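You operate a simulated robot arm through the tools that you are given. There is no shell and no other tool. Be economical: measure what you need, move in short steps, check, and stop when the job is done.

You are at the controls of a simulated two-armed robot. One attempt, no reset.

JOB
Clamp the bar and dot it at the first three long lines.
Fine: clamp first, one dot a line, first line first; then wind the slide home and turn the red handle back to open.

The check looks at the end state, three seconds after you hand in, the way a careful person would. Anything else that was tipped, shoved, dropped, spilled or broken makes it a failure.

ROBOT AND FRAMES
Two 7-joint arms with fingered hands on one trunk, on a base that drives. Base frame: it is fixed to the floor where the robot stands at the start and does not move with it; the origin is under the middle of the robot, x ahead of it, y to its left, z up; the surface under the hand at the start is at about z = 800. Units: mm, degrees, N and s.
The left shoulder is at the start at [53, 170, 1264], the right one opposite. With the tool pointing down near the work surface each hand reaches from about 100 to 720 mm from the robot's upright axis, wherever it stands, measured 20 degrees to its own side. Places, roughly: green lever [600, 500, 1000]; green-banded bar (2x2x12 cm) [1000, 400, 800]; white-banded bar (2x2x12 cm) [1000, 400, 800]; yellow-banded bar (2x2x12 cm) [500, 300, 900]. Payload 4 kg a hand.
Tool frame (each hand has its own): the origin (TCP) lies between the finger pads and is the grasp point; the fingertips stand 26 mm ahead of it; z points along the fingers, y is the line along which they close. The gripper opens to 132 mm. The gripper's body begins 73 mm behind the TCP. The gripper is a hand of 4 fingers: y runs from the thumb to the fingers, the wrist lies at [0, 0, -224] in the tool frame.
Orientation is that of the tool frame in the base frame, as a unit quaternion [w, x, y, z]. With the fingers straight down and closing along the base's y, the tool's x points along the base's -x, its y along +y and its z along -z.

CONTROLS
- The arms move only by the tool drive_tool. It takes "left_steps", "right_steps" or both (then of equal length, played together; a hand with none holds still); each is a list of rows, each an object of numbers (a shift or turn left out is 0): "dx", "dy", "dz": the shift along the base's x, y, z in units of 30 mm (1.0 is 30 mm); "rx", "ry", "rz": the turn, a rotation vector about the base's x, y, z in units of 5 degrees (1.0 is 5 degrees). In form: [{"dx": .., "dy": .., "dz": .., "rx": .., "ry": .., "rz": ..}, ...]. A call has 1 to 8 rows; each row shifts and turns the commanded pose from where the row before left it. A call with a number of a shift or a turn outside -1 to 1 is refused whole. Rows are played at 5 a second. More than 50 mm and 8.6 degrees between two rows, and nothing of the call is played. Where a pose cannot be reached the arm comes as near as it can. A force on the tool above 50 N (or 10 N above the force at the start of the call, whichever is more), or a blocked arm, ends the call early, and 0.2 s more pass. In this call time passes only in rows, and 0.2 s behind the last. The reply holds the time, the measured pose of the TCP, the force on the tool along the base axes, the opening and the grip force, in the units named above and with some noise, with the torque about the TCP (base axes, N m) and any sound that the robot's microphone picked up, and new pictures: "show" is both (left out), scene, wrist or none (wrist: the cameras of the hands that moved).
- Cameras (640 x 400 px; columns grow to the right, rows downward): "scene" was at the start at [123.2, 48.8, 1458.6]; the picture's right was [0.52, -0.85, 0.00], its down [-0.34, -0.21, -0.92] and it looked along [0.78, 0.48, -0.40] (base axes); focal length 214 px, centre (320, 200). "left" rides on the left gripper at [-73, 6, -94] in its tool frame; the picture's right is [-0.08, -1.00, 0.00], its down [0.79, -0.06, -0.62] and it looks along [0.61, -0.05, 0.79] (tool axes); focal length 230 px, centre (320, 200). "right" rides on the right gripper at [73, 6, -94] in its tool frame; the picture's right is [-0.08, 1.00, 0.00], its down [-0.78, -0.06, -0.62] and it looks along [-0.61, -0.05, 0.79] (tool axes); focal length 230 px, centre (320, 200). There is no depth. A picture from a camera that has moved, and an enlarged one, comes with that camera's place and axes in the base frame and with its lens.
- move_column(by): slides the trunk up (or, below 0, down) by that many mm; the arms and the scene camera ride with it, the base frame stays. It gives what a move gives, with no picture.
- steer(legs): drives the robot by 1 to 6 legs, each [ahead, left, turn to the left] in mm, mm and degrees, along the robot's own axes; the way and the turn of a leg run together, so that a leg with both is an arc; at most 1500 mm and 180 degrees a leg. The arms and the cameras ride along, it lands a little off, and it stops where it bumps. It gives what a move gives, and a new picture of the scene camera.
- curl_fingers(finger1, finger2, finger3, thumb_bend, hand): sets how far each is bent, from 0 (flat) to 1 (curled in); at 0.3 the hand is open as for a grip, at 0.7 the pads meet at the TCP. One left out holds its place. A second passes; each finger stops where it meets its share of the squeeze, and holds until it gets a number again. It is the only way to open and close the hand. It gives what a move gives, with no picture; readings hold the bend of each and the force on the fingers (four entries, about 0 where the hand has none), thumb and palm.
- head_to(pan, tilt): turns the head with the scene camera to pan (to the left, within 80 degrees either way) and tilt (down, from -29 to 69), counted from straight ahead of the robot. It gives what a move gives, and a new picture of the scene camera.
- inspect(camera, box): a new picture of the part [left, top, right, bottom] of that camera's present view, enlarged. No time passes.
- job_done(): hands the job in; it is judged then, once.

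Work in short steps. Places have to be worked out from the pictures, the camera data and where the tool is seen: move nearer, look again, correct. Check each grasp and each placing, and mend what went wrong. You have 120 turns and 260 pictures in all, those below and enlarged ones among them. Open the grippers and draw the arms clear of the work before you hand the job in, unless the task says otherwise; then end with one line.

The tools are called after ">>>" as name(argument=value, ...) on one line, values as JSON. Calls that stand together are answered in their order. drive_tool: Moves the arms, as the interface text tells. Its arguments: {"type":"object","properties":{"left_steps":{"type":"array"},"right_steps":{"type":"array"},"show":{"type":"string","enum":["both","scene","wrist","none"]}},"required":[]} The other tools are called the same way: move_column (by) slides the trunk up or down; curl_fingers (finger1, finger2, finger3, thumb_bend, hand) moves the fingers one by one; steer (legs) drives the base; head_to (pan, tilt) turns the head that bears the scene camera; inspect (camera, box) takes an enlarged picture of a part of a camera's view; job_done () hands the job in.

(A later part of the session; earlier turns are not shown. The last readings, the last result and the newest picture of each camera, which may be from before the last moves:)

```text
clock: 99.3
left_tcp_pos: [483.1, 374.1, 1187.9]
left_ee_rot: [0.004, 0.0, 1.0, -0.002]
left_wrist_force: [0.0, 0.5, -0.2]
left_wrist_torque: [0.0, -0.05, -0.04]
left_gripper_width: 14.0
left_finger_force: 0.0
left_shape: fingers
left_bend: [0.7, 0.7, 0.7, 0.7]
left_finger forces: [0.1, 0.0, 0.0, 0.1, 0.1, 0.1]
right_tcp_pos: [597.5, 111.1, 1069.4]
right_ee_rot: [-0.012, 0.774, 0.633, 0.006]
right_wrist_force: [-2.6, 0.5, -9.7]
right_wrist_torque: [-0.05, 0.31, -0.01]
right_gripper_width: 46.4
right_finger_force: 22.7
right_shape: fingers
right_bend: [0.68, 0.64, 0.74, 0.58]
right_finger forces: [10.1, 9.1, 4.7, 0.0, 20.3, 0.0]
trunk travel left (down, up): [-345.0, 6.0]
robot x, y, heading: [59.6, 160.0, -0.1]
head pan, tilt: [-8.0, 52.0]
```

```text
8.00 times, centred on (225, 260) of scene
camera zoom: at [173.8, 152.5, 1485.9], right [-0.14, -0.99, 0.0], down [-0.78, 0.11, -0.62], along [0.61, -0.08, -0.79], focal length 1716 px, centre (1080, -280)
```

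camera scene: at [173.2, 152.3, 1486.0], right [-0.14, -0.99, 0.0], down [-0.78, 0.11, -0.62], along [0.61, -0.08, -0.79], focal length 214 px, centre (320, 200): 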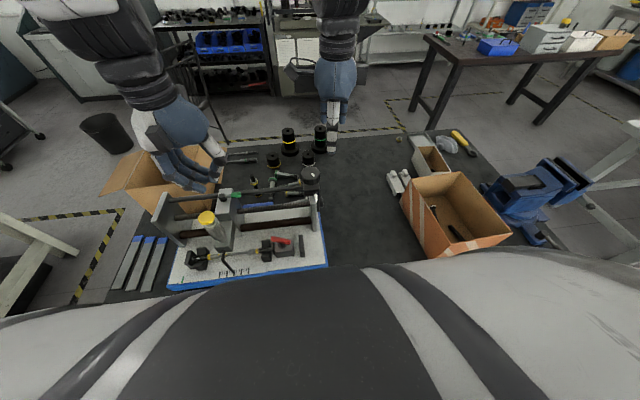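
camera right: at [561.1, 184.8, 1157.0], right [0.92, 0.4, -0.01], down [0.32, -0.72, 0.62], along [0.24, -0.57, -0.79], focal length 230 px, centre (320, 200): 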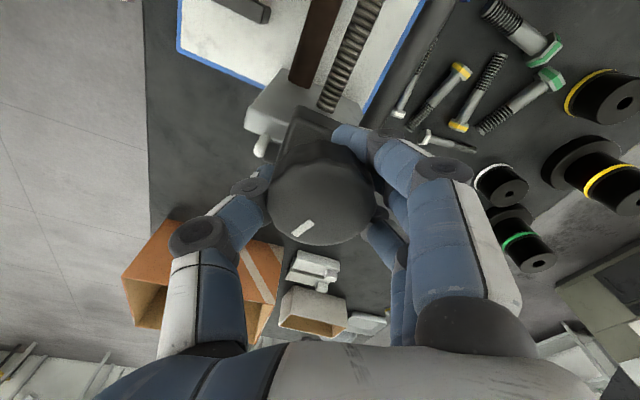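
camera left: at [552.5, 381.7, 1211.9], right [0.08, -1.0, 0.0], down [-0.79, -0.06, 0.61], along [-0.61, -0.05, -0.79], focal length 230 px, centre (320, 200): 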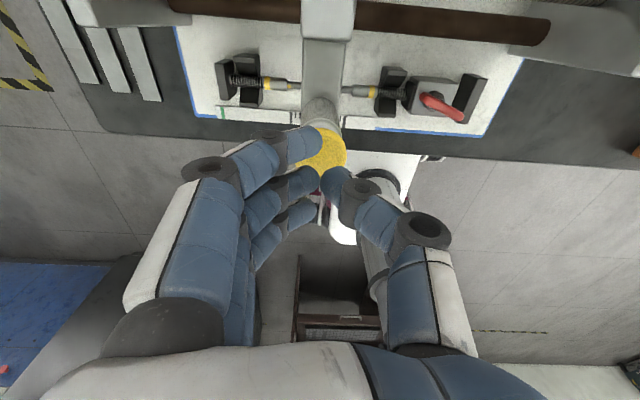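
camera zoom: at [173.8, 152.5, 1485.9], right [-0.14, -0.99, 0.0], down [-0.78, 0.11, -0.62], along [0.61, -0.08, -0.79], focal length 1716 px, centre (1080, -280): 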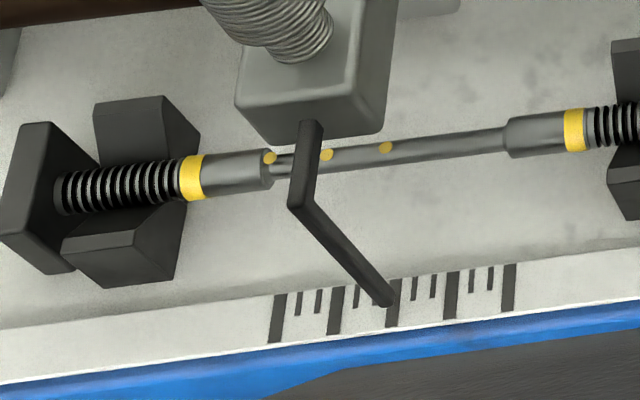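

Three evenly spaced dots. Now wind home: release, lift, and drive back left so the right arm works comfortably.

>>> curl_fingers(hand="right", finger1=0.4, finger2=0.4, finger3=0.4, thumb_bend=0.4)

>>> drive_tool(right_steps=[{"dz": 1}, {"dz": 1}, {"dz": 1}, {"dz": 1}, {"dz": 1}, {}, {}, {}], left_steps=[{"dz": 1}, {"dz": 1}, {"dz": 1}, {"dz": 1}, {"dz": 1}, {"dz": 1}, {"dz": 1}, {"dz": 1}], show="none")

>>> steer(legs=[[0, 170, 0]])

```text
clock: 100.3
left_tcp_pos: [482.0, 375.3, 1186.8]
left_ee_rot: [0.004, 0.001, 1.0, -0.001]
left_wrist_force: [0.0, -0.1, 0.7]
left_wrist_torque: [0.0, 0.0, 0.01]
left_gripper_width: 14.1
left_finger_force: 0.1
left_shape: fingers
left_bend: [0.7, 0.7, 0.7, 0.7]
left_finger forces: [0.1, 0.1, 0.1, 0.0, 0.1, 0.0]
right_tcp_pos: [597.9, 112.3, 1069.0]
right_ee_rot: [-0.013, 0.774, 0.633, 0.008]
right_wrist_force: [-0.2, 0.7, -0.2]
right_wrist_torque: [0.02, 0.01, -0.01]
right_gripper_width: 102.8
right_finger_force: 0.1
right_shape: fingers
right_bend: [0.4, 0.4, 0.4, 0.4]
right_finger forces: [0.1, 0.0, 0.1, 0.0, 0.1, 0.1]
trunk travel left (down, up): [-345.0, 6.0]
robot x, y, heading: [57.3, 158.8, 0.1]
head pan, tilt: [-8.0, 52.0]
```

```text
clock: 102.1
left_tcp_pos: [495.9, 391.2, 1432.4]
left_ee_rot: [0.008, -0.004, 0.999, -0.04]
left_wrist_force: [0.5, -0.8, 0.1]
left_wrist_torque: [0.03, -0.02, 0.01]
left_gripper_width: 14.1
left_finger_force: 0.0
left_shape: fingers
left_bend: [0.7, 0.7, 0.7, 0.7]
left_finger forces: [0.0, 0.0, 0.0, 0.0, 0.0, 0.0]
left hand out of reach, approached as far as the arm can: row 5, 6, 7
right_tcp_pos: [596.2, 109.8, 1218.7]
right_ee_rot: [-0.012, 0.772, 0.635, 0.005]
right_wrist_force: [-1.4, 0.1, 0.3]
right_wrist_torque: [0.02, 0.01, -0.01]
right_gripper_width: 103.3
right_finger_force: 0.1
right_shape: fingers
right_bend: [0.4, 0.4, 0.4, 0.4]
right_finger forces: [0.0, 0.1, 0.1, 0.0, 0.1, 0.1]
trunk travel left (down, up): [-345.0, 6.0]
robot x, y, heading: [59.0, 159.5, 0.1]
head pan, tilt: [-8.0, 52.0]
```

```text
clock: 104.2
left_tcp_pos: [495.9, 562.3, 1428.1]
left_ee_rot: [0.002, -0.007, 0.999, -0.038]
left_wrist_force: [0.1, 0.1, -0.8]
left_wrist_torque: [0.02, -0.04, -0.01]
left_gripper_width: 14.1
left_finger_force: 0.0
left_shape: fingers
left_bend: [0.7, 0.7, 0.7, 0.7]
left_finger forces: [0.0, 0.0, 0.0, 0.0, 0.0, 0.0]
right_tcp_pos: [595.0, 279.1, 1217.6]
right_ee_rot: [-0.011, 0.773, 0.635, 0.005]
right_wrist_force: [0.4, 0.8, 0.2]
right_wrist_torque: [0.01, 0.0, -0.01]
right_gripper_width: 103.4
right_finger_force: 0.0
right_shape: fingers
right_bend: [0.4, 0.4, 0.4, 0.4]
right_finger forces: [0.0, 0.0, 0.1, 0.0, 0.0, 0.0]
trunk travel left (down, up): [-345.0, 6.0]
robot x, y, heading: [58.6, 335.0, -0.0]
head pan, tilt: [-8.0, 52.0]
camera scene: at [172.7, 321.9, 1486.0], right [-0.14, -0.99, 0.0], down [-0.78, 0.11, -0.62], along [0.61, -0.08, -0.79], focal length 214 px, centre (320, 200)
```

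scene: 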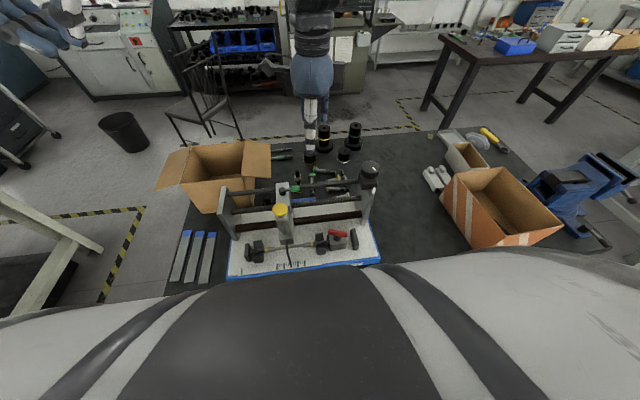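

Move the right hand back over the knob, rotated fully clockwise, then descend and grip.

>>> drive_tool(right_steps=[{"dy": -0.76, "rz": -1, "dx": -0.03}, {"dy": -0.76, "rz": -1, "dx": -0.03, "rx": -0.27, "ry": -0.07}, {"dy": -0.76, "rz": -1, "dx": -0.03}, {"dy": -0.76, "rz": -1, "dx": -0.03}, {"dy": -0.76, "rz": -1, "dx": -0.03}, {"dy": -0.76, "rz": -1, "dx": -0.03}, {"dy": -0.76, "rz": -1}], show="wrist")

```text
clock: 105.8
left_tcp_pos: [496.5, 562.4, 1427.3]
left_ee_rot: [0.003, -0.007, 0.999, -0.041]
left_wrist_force: [-1.1, 0.5, 0.4]
left_wrist_torque: [-0.01, 0.02, -0.02]
left_gripper_width: 14.1
left_finger_force: 0.1
left_shape: fingers
left_bend: [0.7, 0.7, 0.7, 0.7]
left_finger forces: [0.1, 0.1, 0.1, 0.0, 0.1, 0.1]
right_tcp_pos: [588.8, 119.2, 1217.4]
right_ee_rot: [0.001, 0.928, 0.373, 0.001]
right_wrist_force: [-0.5, -0.4, 0.3]
right_wrist_torque: [0.02, 0.0, 0.02]
right_gripper_width: 103.2
right_finger_force: 0.1
right_shape: fingers
right_bend: [0.4, 0.4, 0.4, 0.4]
right_finger forces: [0.0, 0.0, 0.1, 0.0, 0.0, 0.1]
trunk travel left (down, up): [-345.0, 6.0]
robot x, y, heading: [56.0, 332.8, -0.0]
head pan, tilt: [-8.0, 52.0]
camera right: at [644.9, 163.4, 1312.3], right [0.63, -0.77, 0.0], down [-0.61, -0.5, 0.61], along [-0.47, -0.39, -0.79], focal length 230 px, centre (320, 200)
```

right: 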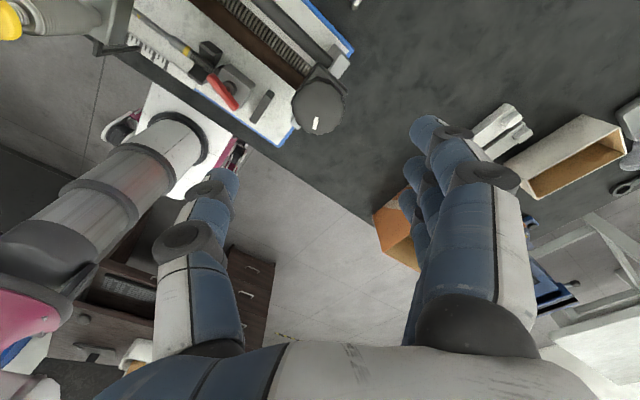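

Over the knob. Descend, grip and wind counter-clockwise 80°.

>>> drive_tool(right_steps=[{"dz": -1}, {"dz": -1}, {"dz": -1}, {"dz": -1}, {"dz": -1}, {"dz": -0.15}], show="none")

>>> curl_fingers(hand="right", finger1=0.75, finger2=0.75, finger3=0.75, thumb_bend=0.75)

>>> drive_tool(right_steps=[{"rz": 1}, {"rz": 1}, {"rz": 1}, {"rz": 1}, {"rz": 1}, {"rz": 1}, {"rz": 1}, {"rz": 1}], show="none")

>>> drive_tool(right_steps=[{"rz": 1}, {"rz": 1}, {"rz": 1}, {"rz": 1}, {"rz": 1}, {"rz": 1}, {"rz": 1}, {"rz": 1}], show="both")

```text
clock: 107.2
left_tcp_pos: [495.5, 564.1, 1426.7]
left_ee_rot: [0.002, -0.006, 0.999, -0.042]
left_wrist_force: [-0.7, 0.1, -0.3]
left_wrist_torque: [-0.01, 0.02, 0.03]
left_gripper_width: 14.3
left_finger_force: 0.1
left_shape: fingers
left_bend: [0.7, 0.7, 0.7, 0.7]
left_finger forces: [0.0, 0.1, 0.0, 0.1, 0.0, 0.0]
right_tcp_pos: [590.1, 118.3, 1063.7]
right_ee_rot: [0.001, 0.928, 0.373, 0.001]
right_wrist_force: [0.0, -0.2, -0.1]
right_wrist_torque: [-0.03, -0.03, 0.0]
right_gripper_width: 103.2
right_finger_force: 0.1
right_shape: fingers
right_bend: [0.4, 0.4, 0.4, 0.4]
right_finger forces: [0.0, 0.0, 0.0, 0.1, 0.0, 0.0]
trunk travel left (down, up): [-345.0, 6.0]
robot x, y, heading: [61.8, 330.4, 0.0]
head pan, tilt: [-8.0, 52.0]
```

```text
clock: 108.2
left_tcp_pos: [497.3, 562.9, 1427.2]
left_ee_rot: [0.002, -0.007, 0.999, -0.042]
left_wrist_force: [-0.4, 0.1, 0.7]
left_wrist_torque: [0.0, -0.01, 0.01]
left_gripper_width: 14.3
left_finger_force: 0.0
left_shape: fingers
left_bend: [0.7, 0.7, 0.7, 0.7]
left_finger forces: [0.0, 0.1, 0.0, 0.0, 0.1, 0.1]
right_tcp_pos: [589.6, 119.4, 1064.0]
right_ee_rot: [0.001, 0.928, 0.373, 0.0]
right_wrist_force: [-7.7, 0.5, -20.3]
right_wrist_torque: [-0.09, 0.27, -0.45]
right_gripper_width: 36.9
right_finger_force: 31.4
right_shape: fingers
right_bend: [0.7, 0.55, 0.71, 0.63]
right_finger forces: [12.2, 13.6, 9.8, 0.1, 27.5, 0.1]
trunk travel left (down, up): [-345.0, 6.0]
robot x, y, heading: [55.7, 330.7, 0.0]
head pan, tilt: [-8.0, 52.0]
```

```text
clock: 110.0
left_tcp_pos: [498.0, 561.1, 1426.3]
left_ee_rot: [0.001, -0.006, 0.999, -0.042]
left_wrist_force: [-0.1, -0.2, -0.1]
left_wrist_torque: [-0.02, 0.01, -0.03]
left_gripper_width: 14.2
left_finger_force: 0.0
left_shape: fingers
left_bend: [0.7, 0.7, 0.7, 0.7]
left_finger forces: [0.0, 0.0, 0.0, 0.0, 0.1, 0.0]
right_tcp_pos: [590.1, 118.7, 1063.0]
right_ee_rot: [0.0, 0.744, 0.668, 0.002]
right_wrist_force: [-2.3, -0.5, -25.8]
right_wrist_torque: [-0.05, -0.06, -0.05]
right_gripper_width: 36.7
right_finger_force: 28.5
right_shape: fingers
right_bend: [0.7, 0.58, 0.71, 0.63]
right_finger forces: [13.0, 6.3, 12.0, 0.1, 25.2, 0.0]
trunk travel left (down, up): [-345.0, 6.0]
robot x, y, heading: [60.2, 334.3, -0.1]
head pan, tilt: [-8.0, 52.0]
```

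```text
clock: 111.8
left_tcp_pos: [499.1, 561.4, 1426.3]
left_ee_rot: [0.001, -0.008, 0.999, -0.042]
left_wrist_force: [0.4, -1.1, -0.7]
left_wrist_torque: [-0.01, 0.01, -0.03]
left_gripper_width: 14.2
left_finger_force: 0.0
left_shape: fingers
left_bend: [0.7, 0.7, 0.7, 0.7]
left_finger forces: [0.1, 0.0, 0.1, 0.0, 0.0, 0.0]
right_tcp_pos: [590.4, 117.8, 1062.9]
right_ee_rot: [0.0, 0.471, 0.882, 0.003]
right_wrist_force: [4.5, -3.4, -17.3]
right_wrist_torque: [-0.36, -0.15, -0.79]
right_gripper_width: 37.2
right_finger_force: 34.1
right_shape: fingers
right_bend: [0.7, 0.55, 0.71, 0.64]
right_finger forces: [14.2, 18.8, 10.5, 0.0, 25.3, 0.0]
trunk travel left (down, up): [-345.0, 6.0]
robot x, y, heading: [59.7, 332.4, -0.1]
head pan, tilt: [-8.0, 52.0]
camera scene: at [174.8, 320.4, 1485.8], right [-0.14, -0.99, 0.0], down [-0.78, 0.11, -0.61], along [0.61, -0.08, -0.79], focal length 214 px, centre (320, 200)
camera right: at [554.4, 180.4, 1157.3], right [0.87, 0.49, 0.0], down [0.39, -0.69, 0.61], along [0.3, -0.53, -0.79], focal length 230 px, centre (320, 200)
```

scene: 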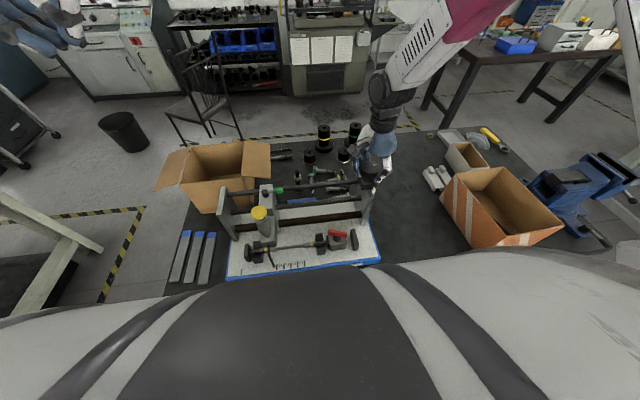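
right: 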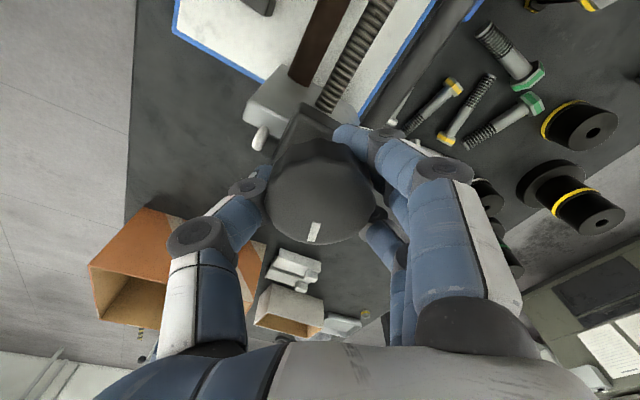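

The slide is going home. Continue another 60°, then check.

>>> drive_tool(right_steps=[{"rz": 1}, {"rz": 1}, {"rz": 1}, {"rz": 1}, {"rz": 1}, {"rz": 1}, {"rz": 1}, {"rz": 1}], show="none")

>>> drive_tool(right_steps=[{"rz": 1}, {"rz": 1}, {"rz": 1}, {"rz": 1}, {"rz": 1}, {"rz": 1}], show="none")

>>> inspect(camera="scene", box=[210, 150, 390, 285])

```text
clock: 113.6
left_tcp_pos: [499.1, 562.9, 1426.6]
left_ee_rot: [0.001, -0.007, 0.999, -0.042]
left_wrist_force: [-0.6, 0.4, 0.0]
left_wrist_torque: [0.0, -0.02, 0.02]
left_gripper_width: 14.2
left_finger_force: 0.0
left_shape: fingers
left_bend: [0.7, 0.7, 0.7, 0.7]
left_finger forces: [0.0, 0.0, 0.0, 0.0, 0.1, 0.0]
right_tcp_pos: [591.4, 118.6, 1063.6]
right_ee_rot: [-0.001, 0.14, 0.99, 0.002]
right_wrist_force: [8.0, -0.2, -13.4]
right_wrist_torque: [0.07, -0.09, -0.09]
right_gripper_width: 35.9
right_finger_force: 28.0
right_shape: fingers
right_bend: [0.7, 0.59, 0.71, 0.64]
right_finger forces: [10.2, 9.1, 11.9, 0.0, 24.4, 0.1]
trunk travel left (down, up): [-345.0, 6.0]
robot x, y, heading: [55.3, 330.8, -0.0]
head pan, tilt: [-8.0, 52.0]
```

```text
clock: 115.0
left_tcp_pos: [500.3, 562.4, 1425.8]
left_ee_rot: [0.001, -0.007, 0.999, -0.042]
left_wrist_force: [-0.1, 0.5, 0.2]
left_wrist_torque: [0.0, 0.01, 0.02]
left_gripper_width: 14.2
left_finger_force: 0.1
left_shape: fingers
left_bend: [0.7, 0.7, 0.7, 0.7]
left_finger forces: [0.0, 0.1, 0.0, 0.0, 0.0, 0.0]
right_tcp_pos: [592.7, 119.2, 1062.3]
right_ee_rot: [-0.003, -0.122, 0.993, 0.003]
right_wrist_force: [11.7, 6.2, -18.6]
right_wrist_torque: [-0.03, -0.12, -0.06]
right_gripper_width: 35.5
right_finger_force: 27.8
right_shape: fingers
right_bend: [0.7, 0.6, 0.71, 0.64]
right_finger forces: [9.7, 9.5, 13.0, 0.0, 24.8, 0.0]
trunk travel left (down, up): [-345.0, 6.0]
robot x, y, heading: [56.5, 333.6, 0.1]
head pan, tilt: [-8.0, 52.0]
```

```text
2.96 times, centred on (300, 218) of scene
camera zoom: at [176.0, 322.2, 1485.7], right [-0.14, -0.99, 0.0], down [-0.78, 0.11, -0.61], along [0.61, -0.08, -0.79], focal length 636 px, centre (379, 148)
```

zoom: 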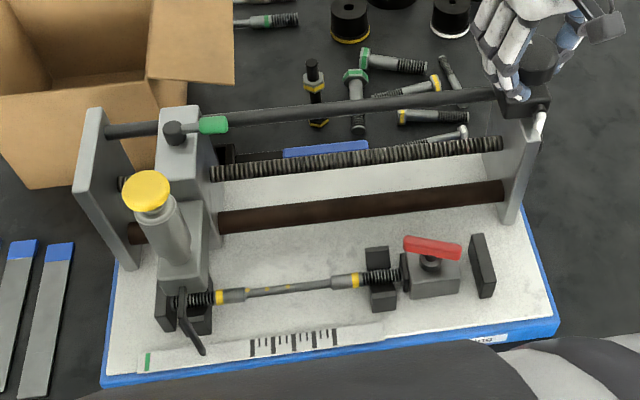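

About 53 mm (~88°) to go. Regrip with the hand turned back ~95°.

>>> curl_fingers(hand="right", finger1=0.4, finger2=0.4, finger3=0.4, thumb_bend=0.4)

>>> drive_tool(right_steps=[{"dz": 0.9}, {"dz": 0.9}, {"rz": -1, "dx": -0.1}, {"rz": -1}, {"rz": -1}, {"rz": -1}, {"rz": -1}, {"rz": -1}], show="none")

>>> drive_tool(right_steps=[{"rz": -1}, {"rz": -1}, {"rz": -1}, {"rz": -1}, {"rz": -1}, {"rz": -1}, {"rz": -1}, {"rz": -1}], show="none")

>>> drive_tool(right_steps=[{"rz": -1}, {"rz": -1}, {"rz": -1}, {"rz": -1}, {"rz": -1}, {"rz": -1}], show="wrist")

```text
clock: 116.0
left_tcp_pos: [497.8, 563.9, 1427.2]
left_ee_rot: [0.002, -0.007, 0.999, -0.041]
left_wrist_force: [-0.5, -0.8, -0.5]
left_wrist_torque: [0.02, 0.01, 0.0]
left_gripper_width: 14.0
left_finger_force: 0.0
left_shape: fingers
left_bend: [0.7, 0.7, 0.7, 0.7]
left_finger forces: [0.0, 0.0, 0.0, 0.0, 0.0, 0.0]
right_tcp_pos: [589.1, 118.6, 1063.5]
right_ee_rot: [-0.001, -0.12, 0.993, 0.001]
right_wrist_force: [-0.4, 0.1, 0.0]
right_wrist_torque: [0.02, -0.02, 0.04]
right_gripper_width: 102.8
right_finger_force: 0.0
right_shape: fingers
right_bend: [0.4, 0.4, 0.4, 0.4]
right_finger forces: [0.0, 0.0, 0.0, 0.1, 0.0, 0.0]
trunk travel left (down, up): [-345.0, 6.0]
robot x, y, heading: [59.8, 330.4, -0.1]
head pan, tilt: [-8.0, 52.0]
```

```text
clock: 117.8
left_tcp_pos: [496.9, 562.8, 1426.7]
left_ee_rot: [0.002, -0.007, 0.999, -0.042]
left_wrist_force: [-0.2, 0.2, -0.8]
left_wrist_torque: [0.0, 0.02, -0.01]
left_gripper_width: 14.0
left_finger_force: 0.2
left_shape: fingers
left_bend: [0.7, 0.7, 0.7, 0.7]
left_finger forces: [0.0, 0.0, 0.0, 0.0, 0.1, 0.0]
right_tcp_pos: [587.5, 119.2, 1117.8]
right_ee_rot: [-0.001, 0.14, 0.99, 0.002]
right_wrist_force: [-0.3, 0.4, 0.6]
right_wrist_torque: [0.01, 0.0, 0.01]
right_gripper_width: 103.2
right_finger_force: 0.1
right_shape: fingers
right_bend: [0.4, 0.4, 0.4, 0.4]
right_finger forces: [0.1, 0.0, 0.0, 0.1, 0.0, 0.0]
trunk travel left (down, up): [-345.0, 6.0]
robot x, y, heading: [54.6, 329.7, 0.4]
head pan, tilt: [-8.0, 52.0]
```

```text
clock: 119.6
left_tcp_pos: [496.7, 563.5, 1427.8]
left_ee_rot: [0.002, -0.006, 0.999, -0.042]
left_wrist_force: [-0.7, -1.0, 0.0]
left_wrist_torque: [-0.01, 0.04, -0.02]
left_gripper_width: 14.1
left_finger_force: 0.0
left_shape: fingers
left_bend: [0.7, 0.7, 0.7, 0.7]
left_finger forces: [0.0, 0.1, 0.0, 0.0, 0.1, 0.0]
right_tcp_pos: [586.1, 119.2, 1117.0]
right_ee_rot: [-0.001, 0.472, 0.881, 0.002]
right_wrist_force: [-0.2, 0.4, -0.1]
right_wrist_torque: [0.01, 0.0, 0.0]
right_gripper_width: 103.2
right_finger_force: 0.0
right_shape: fingers
right_bend: [0.4, 0.4, 0.4, 0.4]
right_finger forces: [0.0, 0.0, 0.1, 0.0, 0.0, 0.1]
trunk travel left (down, up): [-345.0, 6.0]
robot x, y, heading: [58.9, 330.2, 0.3]
head pan, tilt: [-8.0, 52.0]
```

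```text
clock: 121.0
left_tcp_pos: [498.1, 563.5, 1426.7]
left_ee_rot: [0.003, -0.007, 0.999, -0.042]
left_wrist_force: [0.2, 0.1, -1.3]
left_wrist_torque: [0.0, -0.01, -0.01]
left_gripper_width: 13.9
left_finger_force: 0.1
left_shape: fingers
left_bend: [0.7, 0.7, 0.7, 0.7]
left_finger forces: [0.1, 0.0, 0.1, 0.1, 0.0, 0.0]
right_tcp_pos: [588.1, 118.9, 1118.2]
right_ee_rot: [0.0, 0.684, 0.729, 0.002]
right_wrist_force: [0.0, 0.6, -0.5]
right_wrist_torque: [-0.04, 0.01, 0.02]
right_gripper_width: 103.2
right_finger_force: 0.1
right_shape: fingers
right_bend: [0.4, 0.4, 0.4, 0.4]
right_finger forces: [0.1, 0.0, 0.0, 0.0, 0.0, 0.1]
trunk travel left (down, up): [-345.0, 6.0]
robot x, y, heading: [57.3, 328.6, 0.2]
head pan, tilt: [-8.0, 52.0]
camera right: at [586.4, 191.0, 1212.2], right [1.0, -0.01, 0.0], down [-0.01, -0.79, 0.61], along [-0.01, -0.61, -0.79], focal length 230 px, centre (320, 200)
```

right: 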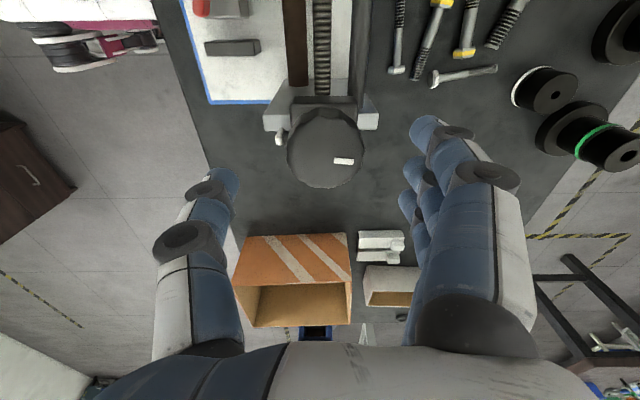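

Descend, grip, and wind 75° counter-clockwise.

>>> drive_tool(right_steps=[{"dz": -0.9, "dx": 0.04}, {"dz": -0.9}], show="none")

>>> curl_fingers(hand="right", finger1=0.75, finger2=0.75, finger3=0.75, thumb_bend=0.75)

>>> drive_tool(right_steps=[{"rz": 1}, {"rz": 1}, {"rz": 1}, {"rz": 1}, {"rz": 1}, {"rz": 1}, {"rz": 1}, {"rz": 1}], show="none")

>>> drive_tool(right_steps=[{"rz": 1}, {"rz": 1}, {"rz": 1}, {"rz": 1}, {"rz": 1}, {"rz": 1}, {"rz": 1}], show="none")

>>> inspect(camera="scene", box=[210, 170, 350, 285])

```text
clock: 121.6
left_tcp_pos: [495.9, 562.3, 1426.8]
left_ee_rot: [0.002, -0.008, 0.999, -0.042]
left_wrist_force: [-0.2, -1.0, 0.2]
left_wrist_torque: [-0.03, -0.01, 0.01]
left_gripper_width: 14.0
left_finger_force: 0.0
left_shape: fingers
left_bend: [0.7, 0.7, 0.7, 0.7]
left_finger forces: [0.1, 0.0, 0.1, 0.0, 0.1, 0.1]
right_tcp_pos: [587.7, 119.0, 1063.1]
right_ee_rot: [0.0, 0.683, 0.73, 0.002]
right_wrist_force: [0.2, -0.7, 0.5]
right_wrist_torque: [0.0, -0.01, -0.02]
right_gripper_width: 103.3
right_finger_force: 0.1
right_shape: fingers
right_bend: [0.4, 0.4, 0.4, 0.4]
right_finger forces: [0.0, 0.1, 0.1, 0.1, 0.0, 0.0]
trunk travel left (down, up): [-345.0, 6.0]
robot x, y, heading: [60.5, 330.5, 0.0]
head pan, tilt: [-8.0, 52.0]
```

```text
clock: 122.6
left_tcp_pos: [498.5, 563.9, 1427.0]
left_ee_rot: [0.001, -0.007, 0.999, -0.04]
left_wrist_force: [-0.6, 0.0, 0.0]
left_wrist_torque: [0.01, -0.04, -0.06]
left_gripper_width: 14.2
left_finger_force: 0.1
left_shape: fingers
left_bend: [0.7, 0.7, 0.7, 0.7]
left_finger forces: [0.1, 0.0, 0.0, 0.0, 0.0, 0.1]
right_tcp_pos: [589.1, 120.2, 1062.6]
right_ee_rot: [0.0, 0.683, 0.731, 0.002]
right_wrist_force: [5.7, 0.8, -4.2]
right_wrist_torque: [0.14, -1.12, -0.05]
right_gripper_width: 46.2
right_finger_force: 29.0
right_shape: fingers
right_bend: [0.57, 0.58, 0.59, 0.63]
right_finger forces: [10.8, 10.8, 9.9, 0.0, 26.6, 0.0]
trunk travel left (down, up): [-345.0, 6.0]
robot x, y, heading: [62.3, 332.7, 0.2]
head pan, tilt: [-8.0, 52.0]
```

```text
clock: 124.4
left_tcp_pos: [498.5, 561.5, 1425.3]
left_ee_rot: [0.002, -0.007, 0.999, -0.042]
left_wrist_force: [0.0, 1.3, 0.4]
left_wrist_torque: [-0.03, 0.04, 0.0]
left_gripper_width: 13.9
left_finger_force: 0.0
left_shape: fingers
left_bend: [0.7, 0.7, 0.7, 0.7]
left_finger forces: [0.0, 0.0, 0.0, 0.0, 0.0, 0.0]
right_tcp_pos: [589.4, 118.2, 1062.2]
right_ee_rot: [-0.001, 0.39, 0.921, 0.003]
right_wrist_force: [8.9, -7.4, -0.4]
right_wrist_torque: [0.05, -0.34, -0.53]
right_gripper_width: 37.2
right_finger_force: 28.6
right_shape: fingers
right_bend: [0.64, 0.54, 0.65, 0.64]
right_finger forces: [5.0, 21.6, 8.9, 0.0, 21.7, 0.0]
trunk travel left (down, up): [-345.0, 6.0]
robot x, y, heading: [62.8, 330.2, -0.0]
head pan, tilt: [-8.0, 52.0]
```

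```text
clock: 126.0
left_tcp_pos: [499.6, 562.0, 1426.3]
left_ee_rot: [0.001, -0.007, 0.999, -0.042]
left_wrist_force: [-0.1, 0.2, 0.1]
left_wrist_torque: [-0.05, 0.0, 0.03]
left_gripper_width: 14.2
left_finger_force: 0.0
left_shape: fingers
left_bend: [0.7, 0.7, 0.7, 0.7]
left_finger forces: [0.0, 0.0, 0.0, 0.0, 0.0, 0.1]
right_tcp_pos: [589.8, 119.0, 1061.9]
right_ee_rot: [-0.002, 0.097, 0.995, 0.002]
right_wrist_force: [12.4, -5.8, -11.1]
right_wrist_torque: [0.03, -0.15, -0.12]
right_gripper_width: 34.6
right_finger_force: 26.7
right_shape: fingers
right_bend: [0.64, 0.6, 0.65, 0.65]
right_finger forces: [6.1, 13.6, 10.4, 0.0, 24.2, 0.0]
trunk travel left (down, up): [-345.0, 6.0]
robot x, y, heading: [57.4, 333.9, 0.4]
head pan, tilt: [-8.0, 52.0]
```

```text
3.48 times, centred on (280, 228) of scene
camera zoom: at [175.5, 320.5, 1485.7], right [-0.14, -0.99, 0.0], down [-0.78, 0.11, -0.61], along [0.61, -0.08, -0.79], focal length 746 px, centre (459, 104)
```

zoom: 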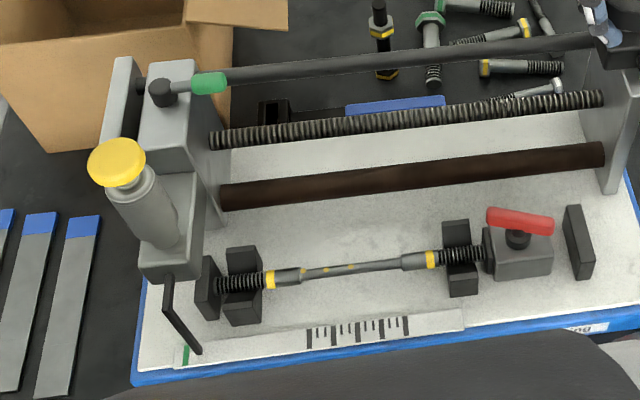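

About 11 mm (~18°) left. Turn 15° then look close.

>>> drive_tool(right_steps=[{"rz": 0.75}, {"rz": 0.75}, {"rz": 0.75}, {"rz": 0.75}], show="none")

>>> inspect(camera="scene", box=[235, 240, 295, 280])

```text
clock: 127.0
left_tcp_pos: [500.8, 562.4, 1426.4]
left_ee_rot: [0.0, -0.007, 0.999, -0.042]
left_wrist_force: [-0.1, -0.4, -0.2]
left_wrist_torque: [0.02, -0.01, 0.03]
left_gripper_width: 14.2
left_finger_force: 0.0
left_shape: fingers
left_bend: [0.7, 0.7, 0.7, 0.7]
left_finger forces: [0.2, 0.0, 0.1, 0.1, 0.0, 0.0]
right_tcp_pos: [590.2, 118.1, 1062.3]
right_ee_rot: [-0.001, -0.034, 0.999, 0.002]
right_wrist_force: [16.0, -5.8, -11.8]
right_wrist_torque: [0.02, -0.11, -0.08]
right_gripper_width: 34.6
right_finger_force: 28.1
right_shape: fingers
right_bend: [0.65, 0.6, 0.65, 0.65]
right_finger forces: [5.3, 12.8, 10.3, 0.0, 26.9, 0.0]
trunk travel left (down, up): [-345.0, 6.0]
robot x, y, heading: [57.6, 329.2, -0.1]
head pan, tilt: [-8.0, 52.0]
```

```text
10.00 times, centred on (265, 260) of scene
camera zoom: at [176.2, 320.5, 1485.7], right [-0.14, -0.99, 0.0], down [-0.78, 0.11, -0.61], along [0.61, -0.08, -0.79], focal length 2145 px, centre (870, -400)
```

zoom: 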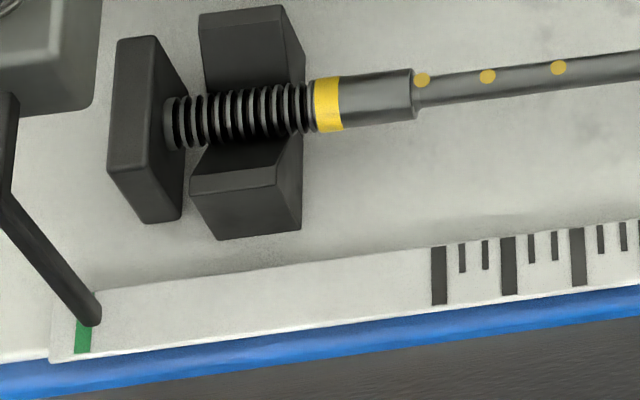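

Still ~5 mm from home allowing for parallax. Turn ~8°, watching the torque for the stop.

>>> drive_tool(right_steps=[{"rz": 0.4}, {"rz": 0.4}, {"rz": 0.4}, {"rz": 0.4}, {"rz": 0.4}], show="none")

>>> inspect(camera="scene", box=[235, 240, 295, 280])

```text
clock: 128.2
left_tcp_pos: [499.9, 562.0, 1425.0]
left_ee_rot: [0.002, -0.007, 0.999, -0.042]
left_wrist_force: [-0.2, 0.4, 0.5]
left_wrist_torque: [0.01, -0.03, -0.02]
left_gripper_width: 13.9
left_finger_force: 0.0
left_shape: fingers
left_bend: [0.7, 0.7, 0.7, 0.7]
left_finger forces: [0.0, 0.1, 0.1, 0.1, 0.1, 0.0]
right_tcp_pos: [590.7, 119.4, 1061.9]
right_ee_rot: [-0.002, -0.12, 0.993, 0.002]
right_wrist_force: [17.1, -4.1, -9.1]
right_wrist_torque: [0.16, -0.17, -0.95]
right_gripper_width: 34.6
right_finger_force: 32.6
right_shape: fingers
right_bend: [0.65, 0.6, 0.66, 0.65]
right_finger forces: [4.3, 19.2, 13.0, 0.1, 28.6, 0.0]
trunk travel left (down, up): [-345.0, 6.0]
robot x, y, heading: [60.6, 333.1, -0.1]
head pan, tilt: [-8.0, 52.0]
```

```text
10.00 times, centred on (265, 260) of scene
camera zoom: at [176.0, 320.8, 1485.7], right [-0.14, -0.99, 0.0], down [-0.78, 0.11, -0.61], along [0.61, -0.08, -0.79], focal length 2145 px, centre (870, -400)
```

zoom: 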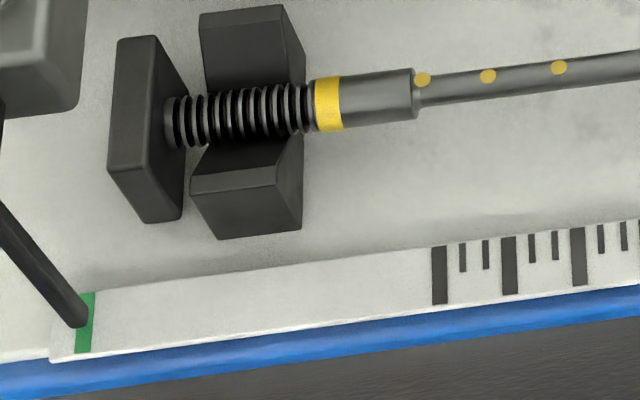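

Torque −0.95: at the home stop, pointer on the green mark. A touch more, then release gently and check it stays.

>>> drive_tool(right_steps=[{"rz": 0.4}], show="none")

>>> curl_fingers(hand="right", finger1=0.4, finger2=0.4, finger3=0.4, thumb_bend=0.4)

>>> drive_tool(right_steps=[{"dz": 1}, {"dz": 1}, {"dz": 1}, {"dz": 1}, {"dz": 1}], show="none")

>>> inspect(camera="scene", box=[235, 240, 295, 280])

>>> inspect(camera="scene", box=[200, 150, 400, 285])

```text
clock: 128.6
left_tcp_pos: [499.2, 562.3, 1426.1]
left_ee_rot: [0.001, -0.006, 0.999, -0.041]
left_wrist_force: [0.4, 0.2, 0.3]
left_wrist_torque: [0.01, 0.02, 0.0]
left_gripper_width: 14.3
left_finger_force: 0.1
left_shape: fingers
left_bend: [0.7, 0.7, 0.7, 0.7]
left_finger forces: [0.1, 0.0, 0.0, 0.0, 0.0, 0.0]
right_tcp_pos: [590.8, 118.5, 1061.7]
right_ee_rot: [-0.002, -0.137, 0.991, 0.003]
right_wrist_force: [17.4, -4.3, -8.6]
right_wrist_torque: [0.24, -0.15, -1.31]
right_gripper_width: 34.1
right_finger_force: 36.0
right_shape: fingers
right_bend: [0.65, 0.6, 0.66, 0.65]
right_finger forces: [3.9, 21.9, 17.0, 0.0, 29.8, 0.0]
trunk travel left (down, up): [-345.0, 6.0]
robot x, y, heading: [56.8, 327.9, 0.3]
head pan, tilt: [-8.0, 52.0]
```

```text
clock: 129.6
left_tcp_pos: [497.5, 564.0, 1426.2]
left_ee_rot: [0.002, -0.007, 0.999, -0.042]
left_wrist_force: [0.0, 0.0, 0.2]
left_wrist_torque: [0.0, 0.01, 0.04]
left_gripper_width: 14.0
left_finger_force: 0.1
left_shape: fingers
left_bend: [0.7, 0.7, 0.7, 0.7]
left_finger forces: [0.0, 0.0, 0.0, 0.0, 0.0, 0.0]
right_tcp_pos: [588.6, 119.3, 1063.8]
right_ee_rot: [-0.002, -0.136, 0.991, 0.002]
right_wrist_force: [0.5, -0.5, -0.1]
right_wrist_torque: [-0.01, 0.01, -0.02]
right_gripper_width: 102.9
right_finger_force: 0.1
right_shape: fingers
right_bend: [0.4, 0.4, 0.4, 0.4]
right_finger forces: [0.1, 0.1, 0.0, 0.0, 0.0, 0.0]
trunk travel left (down, up): [-345.0, 6.0]
robot x, y, heading: [58.2, 327.6, 0.1]
head pan, tilt: [-8.0, 52.0]
```

```text
clock: 130.8
left_tcp_pos: [497.0, 563.0, 1427.8]
left_ee_rot: [0.002, -0.008, 0.999, -0.042]
left_wrist_force: [-1.4, -0.1, 0.6]
left_wrist_torque: [-0.01, -0.04, 0.02]
left_gripper_width: 14.1
left_finger_force: 0.0
left_shape: fingers
left_bend: [0.7, 0.7, 0.7, 0.7]
left_finger forces: [0.1, 0.0, 0.0, 0.1, 0.0, 0.0]
right_tcp_pos: [585.0, 118.0, 1213.7]
right_ee_rot: [-0.001, -0.138, 0.99, 0.001]
right_wrist_force: [0.0, -0.9, -0.1]
right_wrist_torque: [-0.01, -0.02, 0.02]
right_gripper_width: 103.3
right_finger_force: 0.1
right_shape: fingers
right_bend: [0.4, 0.4, 0.4, 0.4]
right_finger forces: [0.0, 0.0, 0.1, 0.0, 0.0, 0.0]
trunk travel left (down, up): [-345.0, 6.0]
robot x, y, heading: [62.3, 329.5, 0.2]
head pan, tilt: [-8.0, 52.0]
```

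```text
10.00 times, centred on (265, 260) of scene
camera zoom: at [172.1, 321.8, 1486.0], right [-0.14, -0.99, 0.0], down [-0.78, 0.11, -0.62], along [0.61, -0.08, -0.79], focal length 2145 px, centre (870, -400)
```

zoom: 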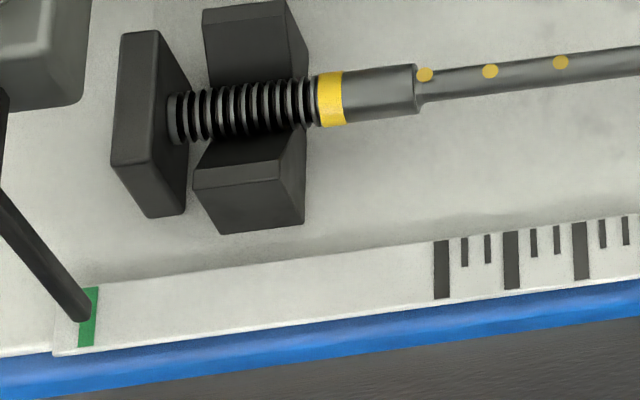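

```text
2.96 times, centred on (300, 218) of scene
camera zoom: at [172.1, 321.8, 1486.0], right [-0.14, -0.99, 0.0], down [-0.78, 0.11, -0.62], along [0.61, -0.08, -0.79], focal length 636 px, centre (379, 148)
```

zoom: 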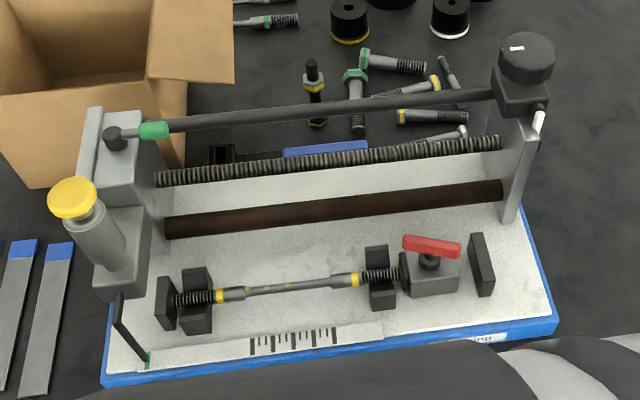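

Slide is home. Now bring the right hand over the red handle, turned to match it (~−107°).

>>> drive_tool(right_steps=[{"dx": -0.44, "dy": 0.44, "rz": -1}, {"dx": -0.44, "dy": 0.44, "rz": -1}, {"dx": -0.44, "dy": 0.44, "rz": -1}, {"dx": -0.44, "dy": 0.44, "rz": -1}, {"dx": -0.44, "dy": 0.44, "rz": -1}, {"dx": -0.44, "dy": 0.44, "rz": -1}, {"dx": -0.44, "dy": 0.44, "rz": -1}, {"dx": -0.42, "dy": 0.44, "rz": -1}], show="none")

>>> drive_tool(right_steps=[{"rz": -1}, {"rz": -1}, {"rz": -1}, {"rz": -1}, {"rz": -1}, {"rz": -1}, {"rz": -1}, {"rz": -1}], show="none")

>>> drive_tool(right_steps=[{"rz": -1}, {"rz": -1}, {"rz": -1}, {"rz": -1}, {"rz": -1}, {"rz": -1}, {"rz": -1}, {"rz": -1}], show="none")

>>> curl_fingers(hand="right", finger1=0.5, finger2=0.5, finger3=0.5, thumb_bend=0.5)

>>> drive_tool(right_steps=[{"dz": -1}, {"dz": -1}, {"dz": -1}, {"dz": -1}, {"dz": -1}, {"dz": -1}], show="both")

```text
clock: 132.6
left_tcp_pos: [496.7, 562.6, 1427.7]
left_ee_rot: [0.002, -0.007, 0.999, -0.043]
left_wrist_force: [0.5, 0.4, -0.5]
left_wrist_torque: [-0.06, 0.01, 0.01]
left_gripper_width: 14.1
left_finger_force: 0.1
left_shape: fingers
left_bend: [0.7, 0.7, 0.7, 0.7]
left_finger forces: [0.0, 0.1, 0.1, 0.0, 0.0, 0.0]
right_tcp_pos: [482.9, 225.7, 1215.2]
right_ee_rot: [0.0, 0.21, 0.978, 0.002]
right_wrist_force: [-0.6, -0.3, 0.3]
right_wrist_torque: [0.04, 0.03, 0.02]
right_gripper_width: 103.1
right_finger_force: 0.0
right_shape: fingers
right_bend: [0.4, 0.4, 0.4, 0.4]
right_finger forces: [0.0, 0.0, 0.0, 0.0, 0.0, 0.0]
trunk travel left (down, up): [-345.0, 6.0]
robot x, y, heading: [56.6, 331.4, 0.1]
head pan, tilt: [-8.0, 52.0]
```

```text
clock: 134.4
left_tcp_pos: [497.2, 562.8, 1426.6]
left_ee_rot: [0.002, -0.007, 0.999, -0.041]
left_wrist_force: [-0.3, 0.3, -0.3]
left_wrist_torque: [0.0, -0.01, 0.01]
left_gripper_width: 14.2
left_finger_force: 0.1
left_shape: fingers
left_bend: [0.7, 0.7, 0.7, 0.7]
left_finger forces: [0.0, 0.0, 0.0, 0.0, 0.0, 0.1]
right_tcp_pos: [483.1, 225.3, 1213.3]
right_ee_rot: [0.0, 0.532, 0.846, 0.002]
right_wrist_force: [0.2, 0.2, -0.3]
right_wrist_torque: [0.01, 0.0, 0.0]
right_gripper_width: 102.7
right_finger_force: 0.0
right_shape: fingers
right_bend: [0.4, 0.4, 0.4, 0.4]
right_finger forces: [0.1, 0.0, 0.0, 0.0, 0.0, 0.1]
trunk travel left (down, up): [-345.0, 6.0]
robot x, y, heading: [59.6, 329.5, -0.1]
head pan, tilt: [-8.0, 52.0]
```

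```text
clock: 136.2
left_tcp_pos: [497.1, 563.6, 1427.3]
left_ee_rot: [0.003, -0.006, 0.999, -0.041]
left_wrist_force: [-0.1, -0.4, 0.0]
left_wrist_torque: [0.0, 0.0, 0.04]
left_gripper_width: 13.9
left_finger_force: 0.2
left_shape: fingers
left_bend: [0.7, 0.7, 0.7, 0.7]
left_finger forces: [0.1, 0.0, 0.1, 0.1, 0.0, 0.0]
right_tcp_pos: [482.5, 225.2, 1214.7]
right_ee_rot: [0.001, 0.79, 0.614, 0.001]
right_wrist_force: [0.0, -0.5, 0.7]
right_wrist_torque: [0.0, 0.01, 0.03]
right_gripper_width: 103.1
right_finger_force: 0.0
right_shape: fingers
right_bend: [0.4, 0.4, 0.4, 0.4]
right_finger forces: [0.0, 0.1, 0.0, 0.0, 0.0, 0.0]
trunk travel left (down, up): [-345.0, 6.0]
robot x, y, heading: [60.1, 329.6, 0.0]
head pan, tilt: [-8.0, 52.0]
```

```text
clock: 137.2
left_tcp_pos: [496.0, 562.2, 1427.3]
left_ee_rot: [0.002, -0.006, 0.999, -0.042]
left_wrist_force: [-0.2, 0.0, 0.3]
left_wrist_torque: [0.0, -0.03, 0.01]
left_gripper_width: 14.3
left_finger_force: 0.0
left_shape: fingers
left_bend: [0.7, 0.7, 0.7, 0.7]
left_finger forces: [0.0, 0.1, 0.0, 0.1, 0.1, 0.0]
right_tcp_pos: [482.5, 224.7, 1215.0]
right_ee_rot: [0.0, 0.789, 0.614, 0.001]
right_wrist_force: [0.3, -0.5, -0.4]
right_wrist_torque: [0.02, -0.01, -0.01]
right_gripper_width: 71.6
right_finger_force: 0.1
right_shape: fingers
right_bend: [0.5, 0.5, 0.5, 0.5]
right_finger forces: [0.1, 0.0, 0.1, 0.0, 0.0, 0.0]
trunk travel left (down, up): [-345.0, 6.0]
robot x, y, heading: [61.0, 332.3, 0.3]
head pan, tilt: [-8.0, 52.0]
```

```text
clock: 138.6
left_tcp_pos: [497.4, 563.6, 1426.2]
left_ee_rot: [0.002, -0.007, 0.999, -0.042]
left_wrist_force: [-0.2, -0.7, 0.2]
left_wrist_torque: [0.0, 0.01, 0.03]
left_gripper_width: 14.1
left_finger_force: 0.1
left_shape: fingers
left_bend: [0.7, 0.7, 0.7, 0.7]
left_finger forces: [0.1, 0.0, 0.0, 0.0, 0.0, 0.1]
right_tcp_pos: [483.0, 226.7, 1033.4]
right_ee_rot: [0.001, 0.789, 0.614, 0.002]
right_wrist_force: [0.6, -0.2, 1.0]
right_wrist_torque: [-0.03, -0.01, 0.0]
right_gripper_width: 71.4
right_finger_force: 0.1
right_shape: fingers
right_bend: [0.5, 0.5, 0.5, 0.5]
right_finger forces: [0.1, 0.0, 0.0, 0.0, 0.0, 0.0]
trunk travel left (down, up): [-345.0, 6.0]
robot x, y, heading: [56.9, 328.5, 0.1]
head pan, tilt: [-8.0, 52.0]
camera scene: at [173.5, 321.8, 1485.9], right [-0.14, -0.99, 0.0], down [-0.78, 0.11, -0.62], along [0.61, -0.08, -0.79], focal length 214 px, centre (320, 200)
camera right: at [506.1, 292.9, 1128.4], right [0.95, -0.32, 0.0], down [-0.25, -0.75, 0.61], along [-0.19, -0.58, -0.79], focal length 230 px, centre (320, 200)
```

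scene: 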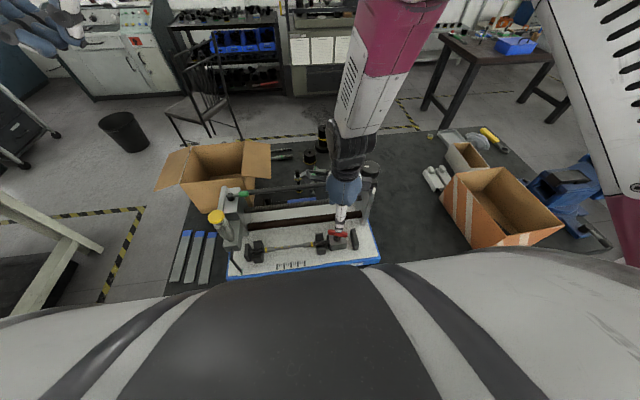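
right: 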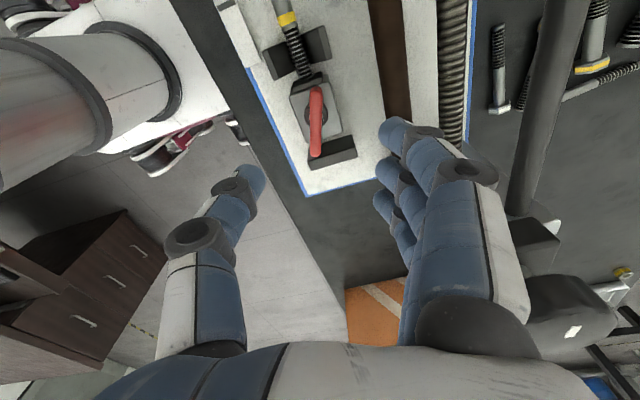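

The hand is aligned with the handle; centre ≈[480,221]. Shift slightly, descend to z≈922 and grip.

>>> drive_tool(right_steps=[{"dz": -0.95, "dx": -0.1, "dy": -0.15}, {"dz": -0.95}, {"dz": -0.95}, {"dz": -0.8}], show="wrist")

>>> curl_fingers(hand="right", finger1=0.8, finger2=0.8, finger3=0.8, thumb_bend=0.8)

>>> inspect(camera="right", box=[100, 40, 580, 340])

```text
clock: 139.6
left_tcp_pos: [496.2, 562.4, 1427.7]
left_ee_rot: [0.002, -0.008, 0.999, -0.041]
left_wrist_force: [0.2, 0.4, 0.6]
left_wrist_torque: [0.01, 0.0, -0.04]
left_gripper_width: 14.1
left_finger_force: 0.0
left_shape: fingers
left_bend: [0.7, 0.7, 0.7, 0.7]
left_finger forces: [0.0, 0.0, 0.0, 0.0, 0.1, 0.0]
right_tcp_pos: [482.1, 220.1, 925.4]
right_ee_rot: [-0.001, 0.791, 0.611, 0.003]
right_wrist_force: [0.5, -0.4, -0.3]
right_wrist_torque: [0.0, 0.01, 0.01]
right_gripper_width: 71.3
right_finger_force: 0.1
right_shape: fingers
right_bend: [0.5, 0.5, 0.5, 0.5]
right_finger forces: [0.0, 0.1, 0.0, 0.1, 0.0, 0.0]
trunk travel left (down, up): [-345.0, 6.0]
robot x, y, heading: [59.4, 328.6, 0.1]
head pan, tilt: [-8.0, 52.0]
camera right: at [504.1, 286.6, 1019.6], right [0.95, -0.33, 0.0], down [-0.26, -0.75, 0.61], along [-0.2, -0.58, -0.79], focal length 230 px, centre (320, 200)
```

right: 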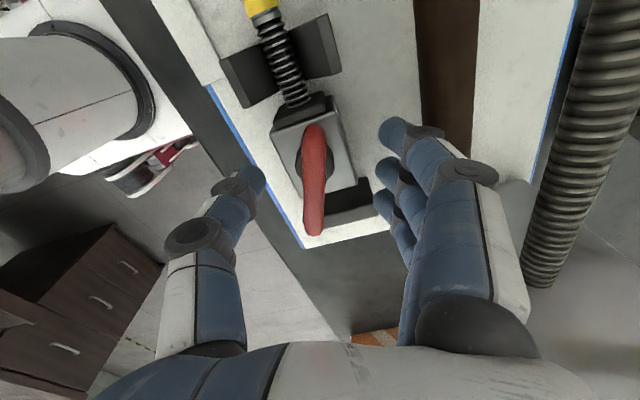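

```text
clock: 140.6
left_tcp_pos: [497.1, 563.7, 1426.7]
left_ee_rot: [0.002, -0.007, 0.999, -0.043]
left_wrist_force: [-0.6, 0.6, 0.4]
left_wrist_torque: [-0.01, 0.02, 0.03]
left_gripper_width: 14.2
left_finger_force: 0.1
left_shape: fingers
left_bend: [0.7, 0.7, 0.7, 0.7]
left_finger forces: [0.1, 0.1, 0.0, 0.0, 0.0, 0.0]
right_tcp_pos: [479.3, 219.0, 923.4]
right_ee_rot: [-0.001, 0.792, 0.611, 0.003]
right_wrist_force: [5.8, 2.7, -2.4]
right_wrist_torque: [0.07, -0.13, 0.0]
right_gripper_width: 18.9
right_finger_force: 24.0
right_shape: fingers
right_bend: [0.71, 0.72, 0.74, 0.69]
right_finger forces: [8.5, 11.2, 6.7, 0.0, 21.9, 0.0]
trunk travel left (down, up): [-345.0, 6.0]
robot x, y, heading: [57.2, 332.4, 0.1]
head pan, tilt: [-8.0, 52.0]
```

```text
1.33 times, centred on (340, 190) of right
camera zoom: at [503.8, 286.0, 1018.0], right [0.94, -0.33, 0.0], down [-0.26, -0.75, 0.61], along [-0.2, -0.58, -0.79], focal length 307 px, centre (293, 213)
```

zoom: 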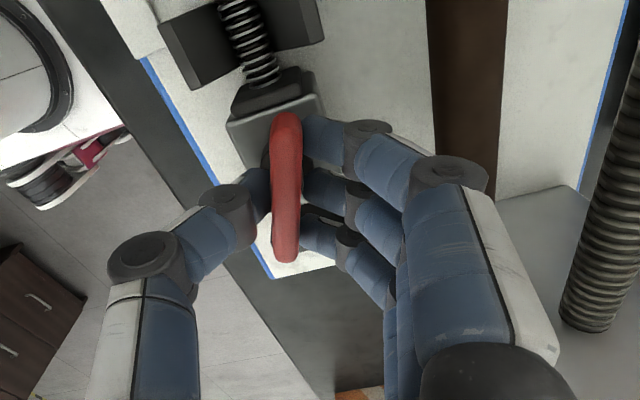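

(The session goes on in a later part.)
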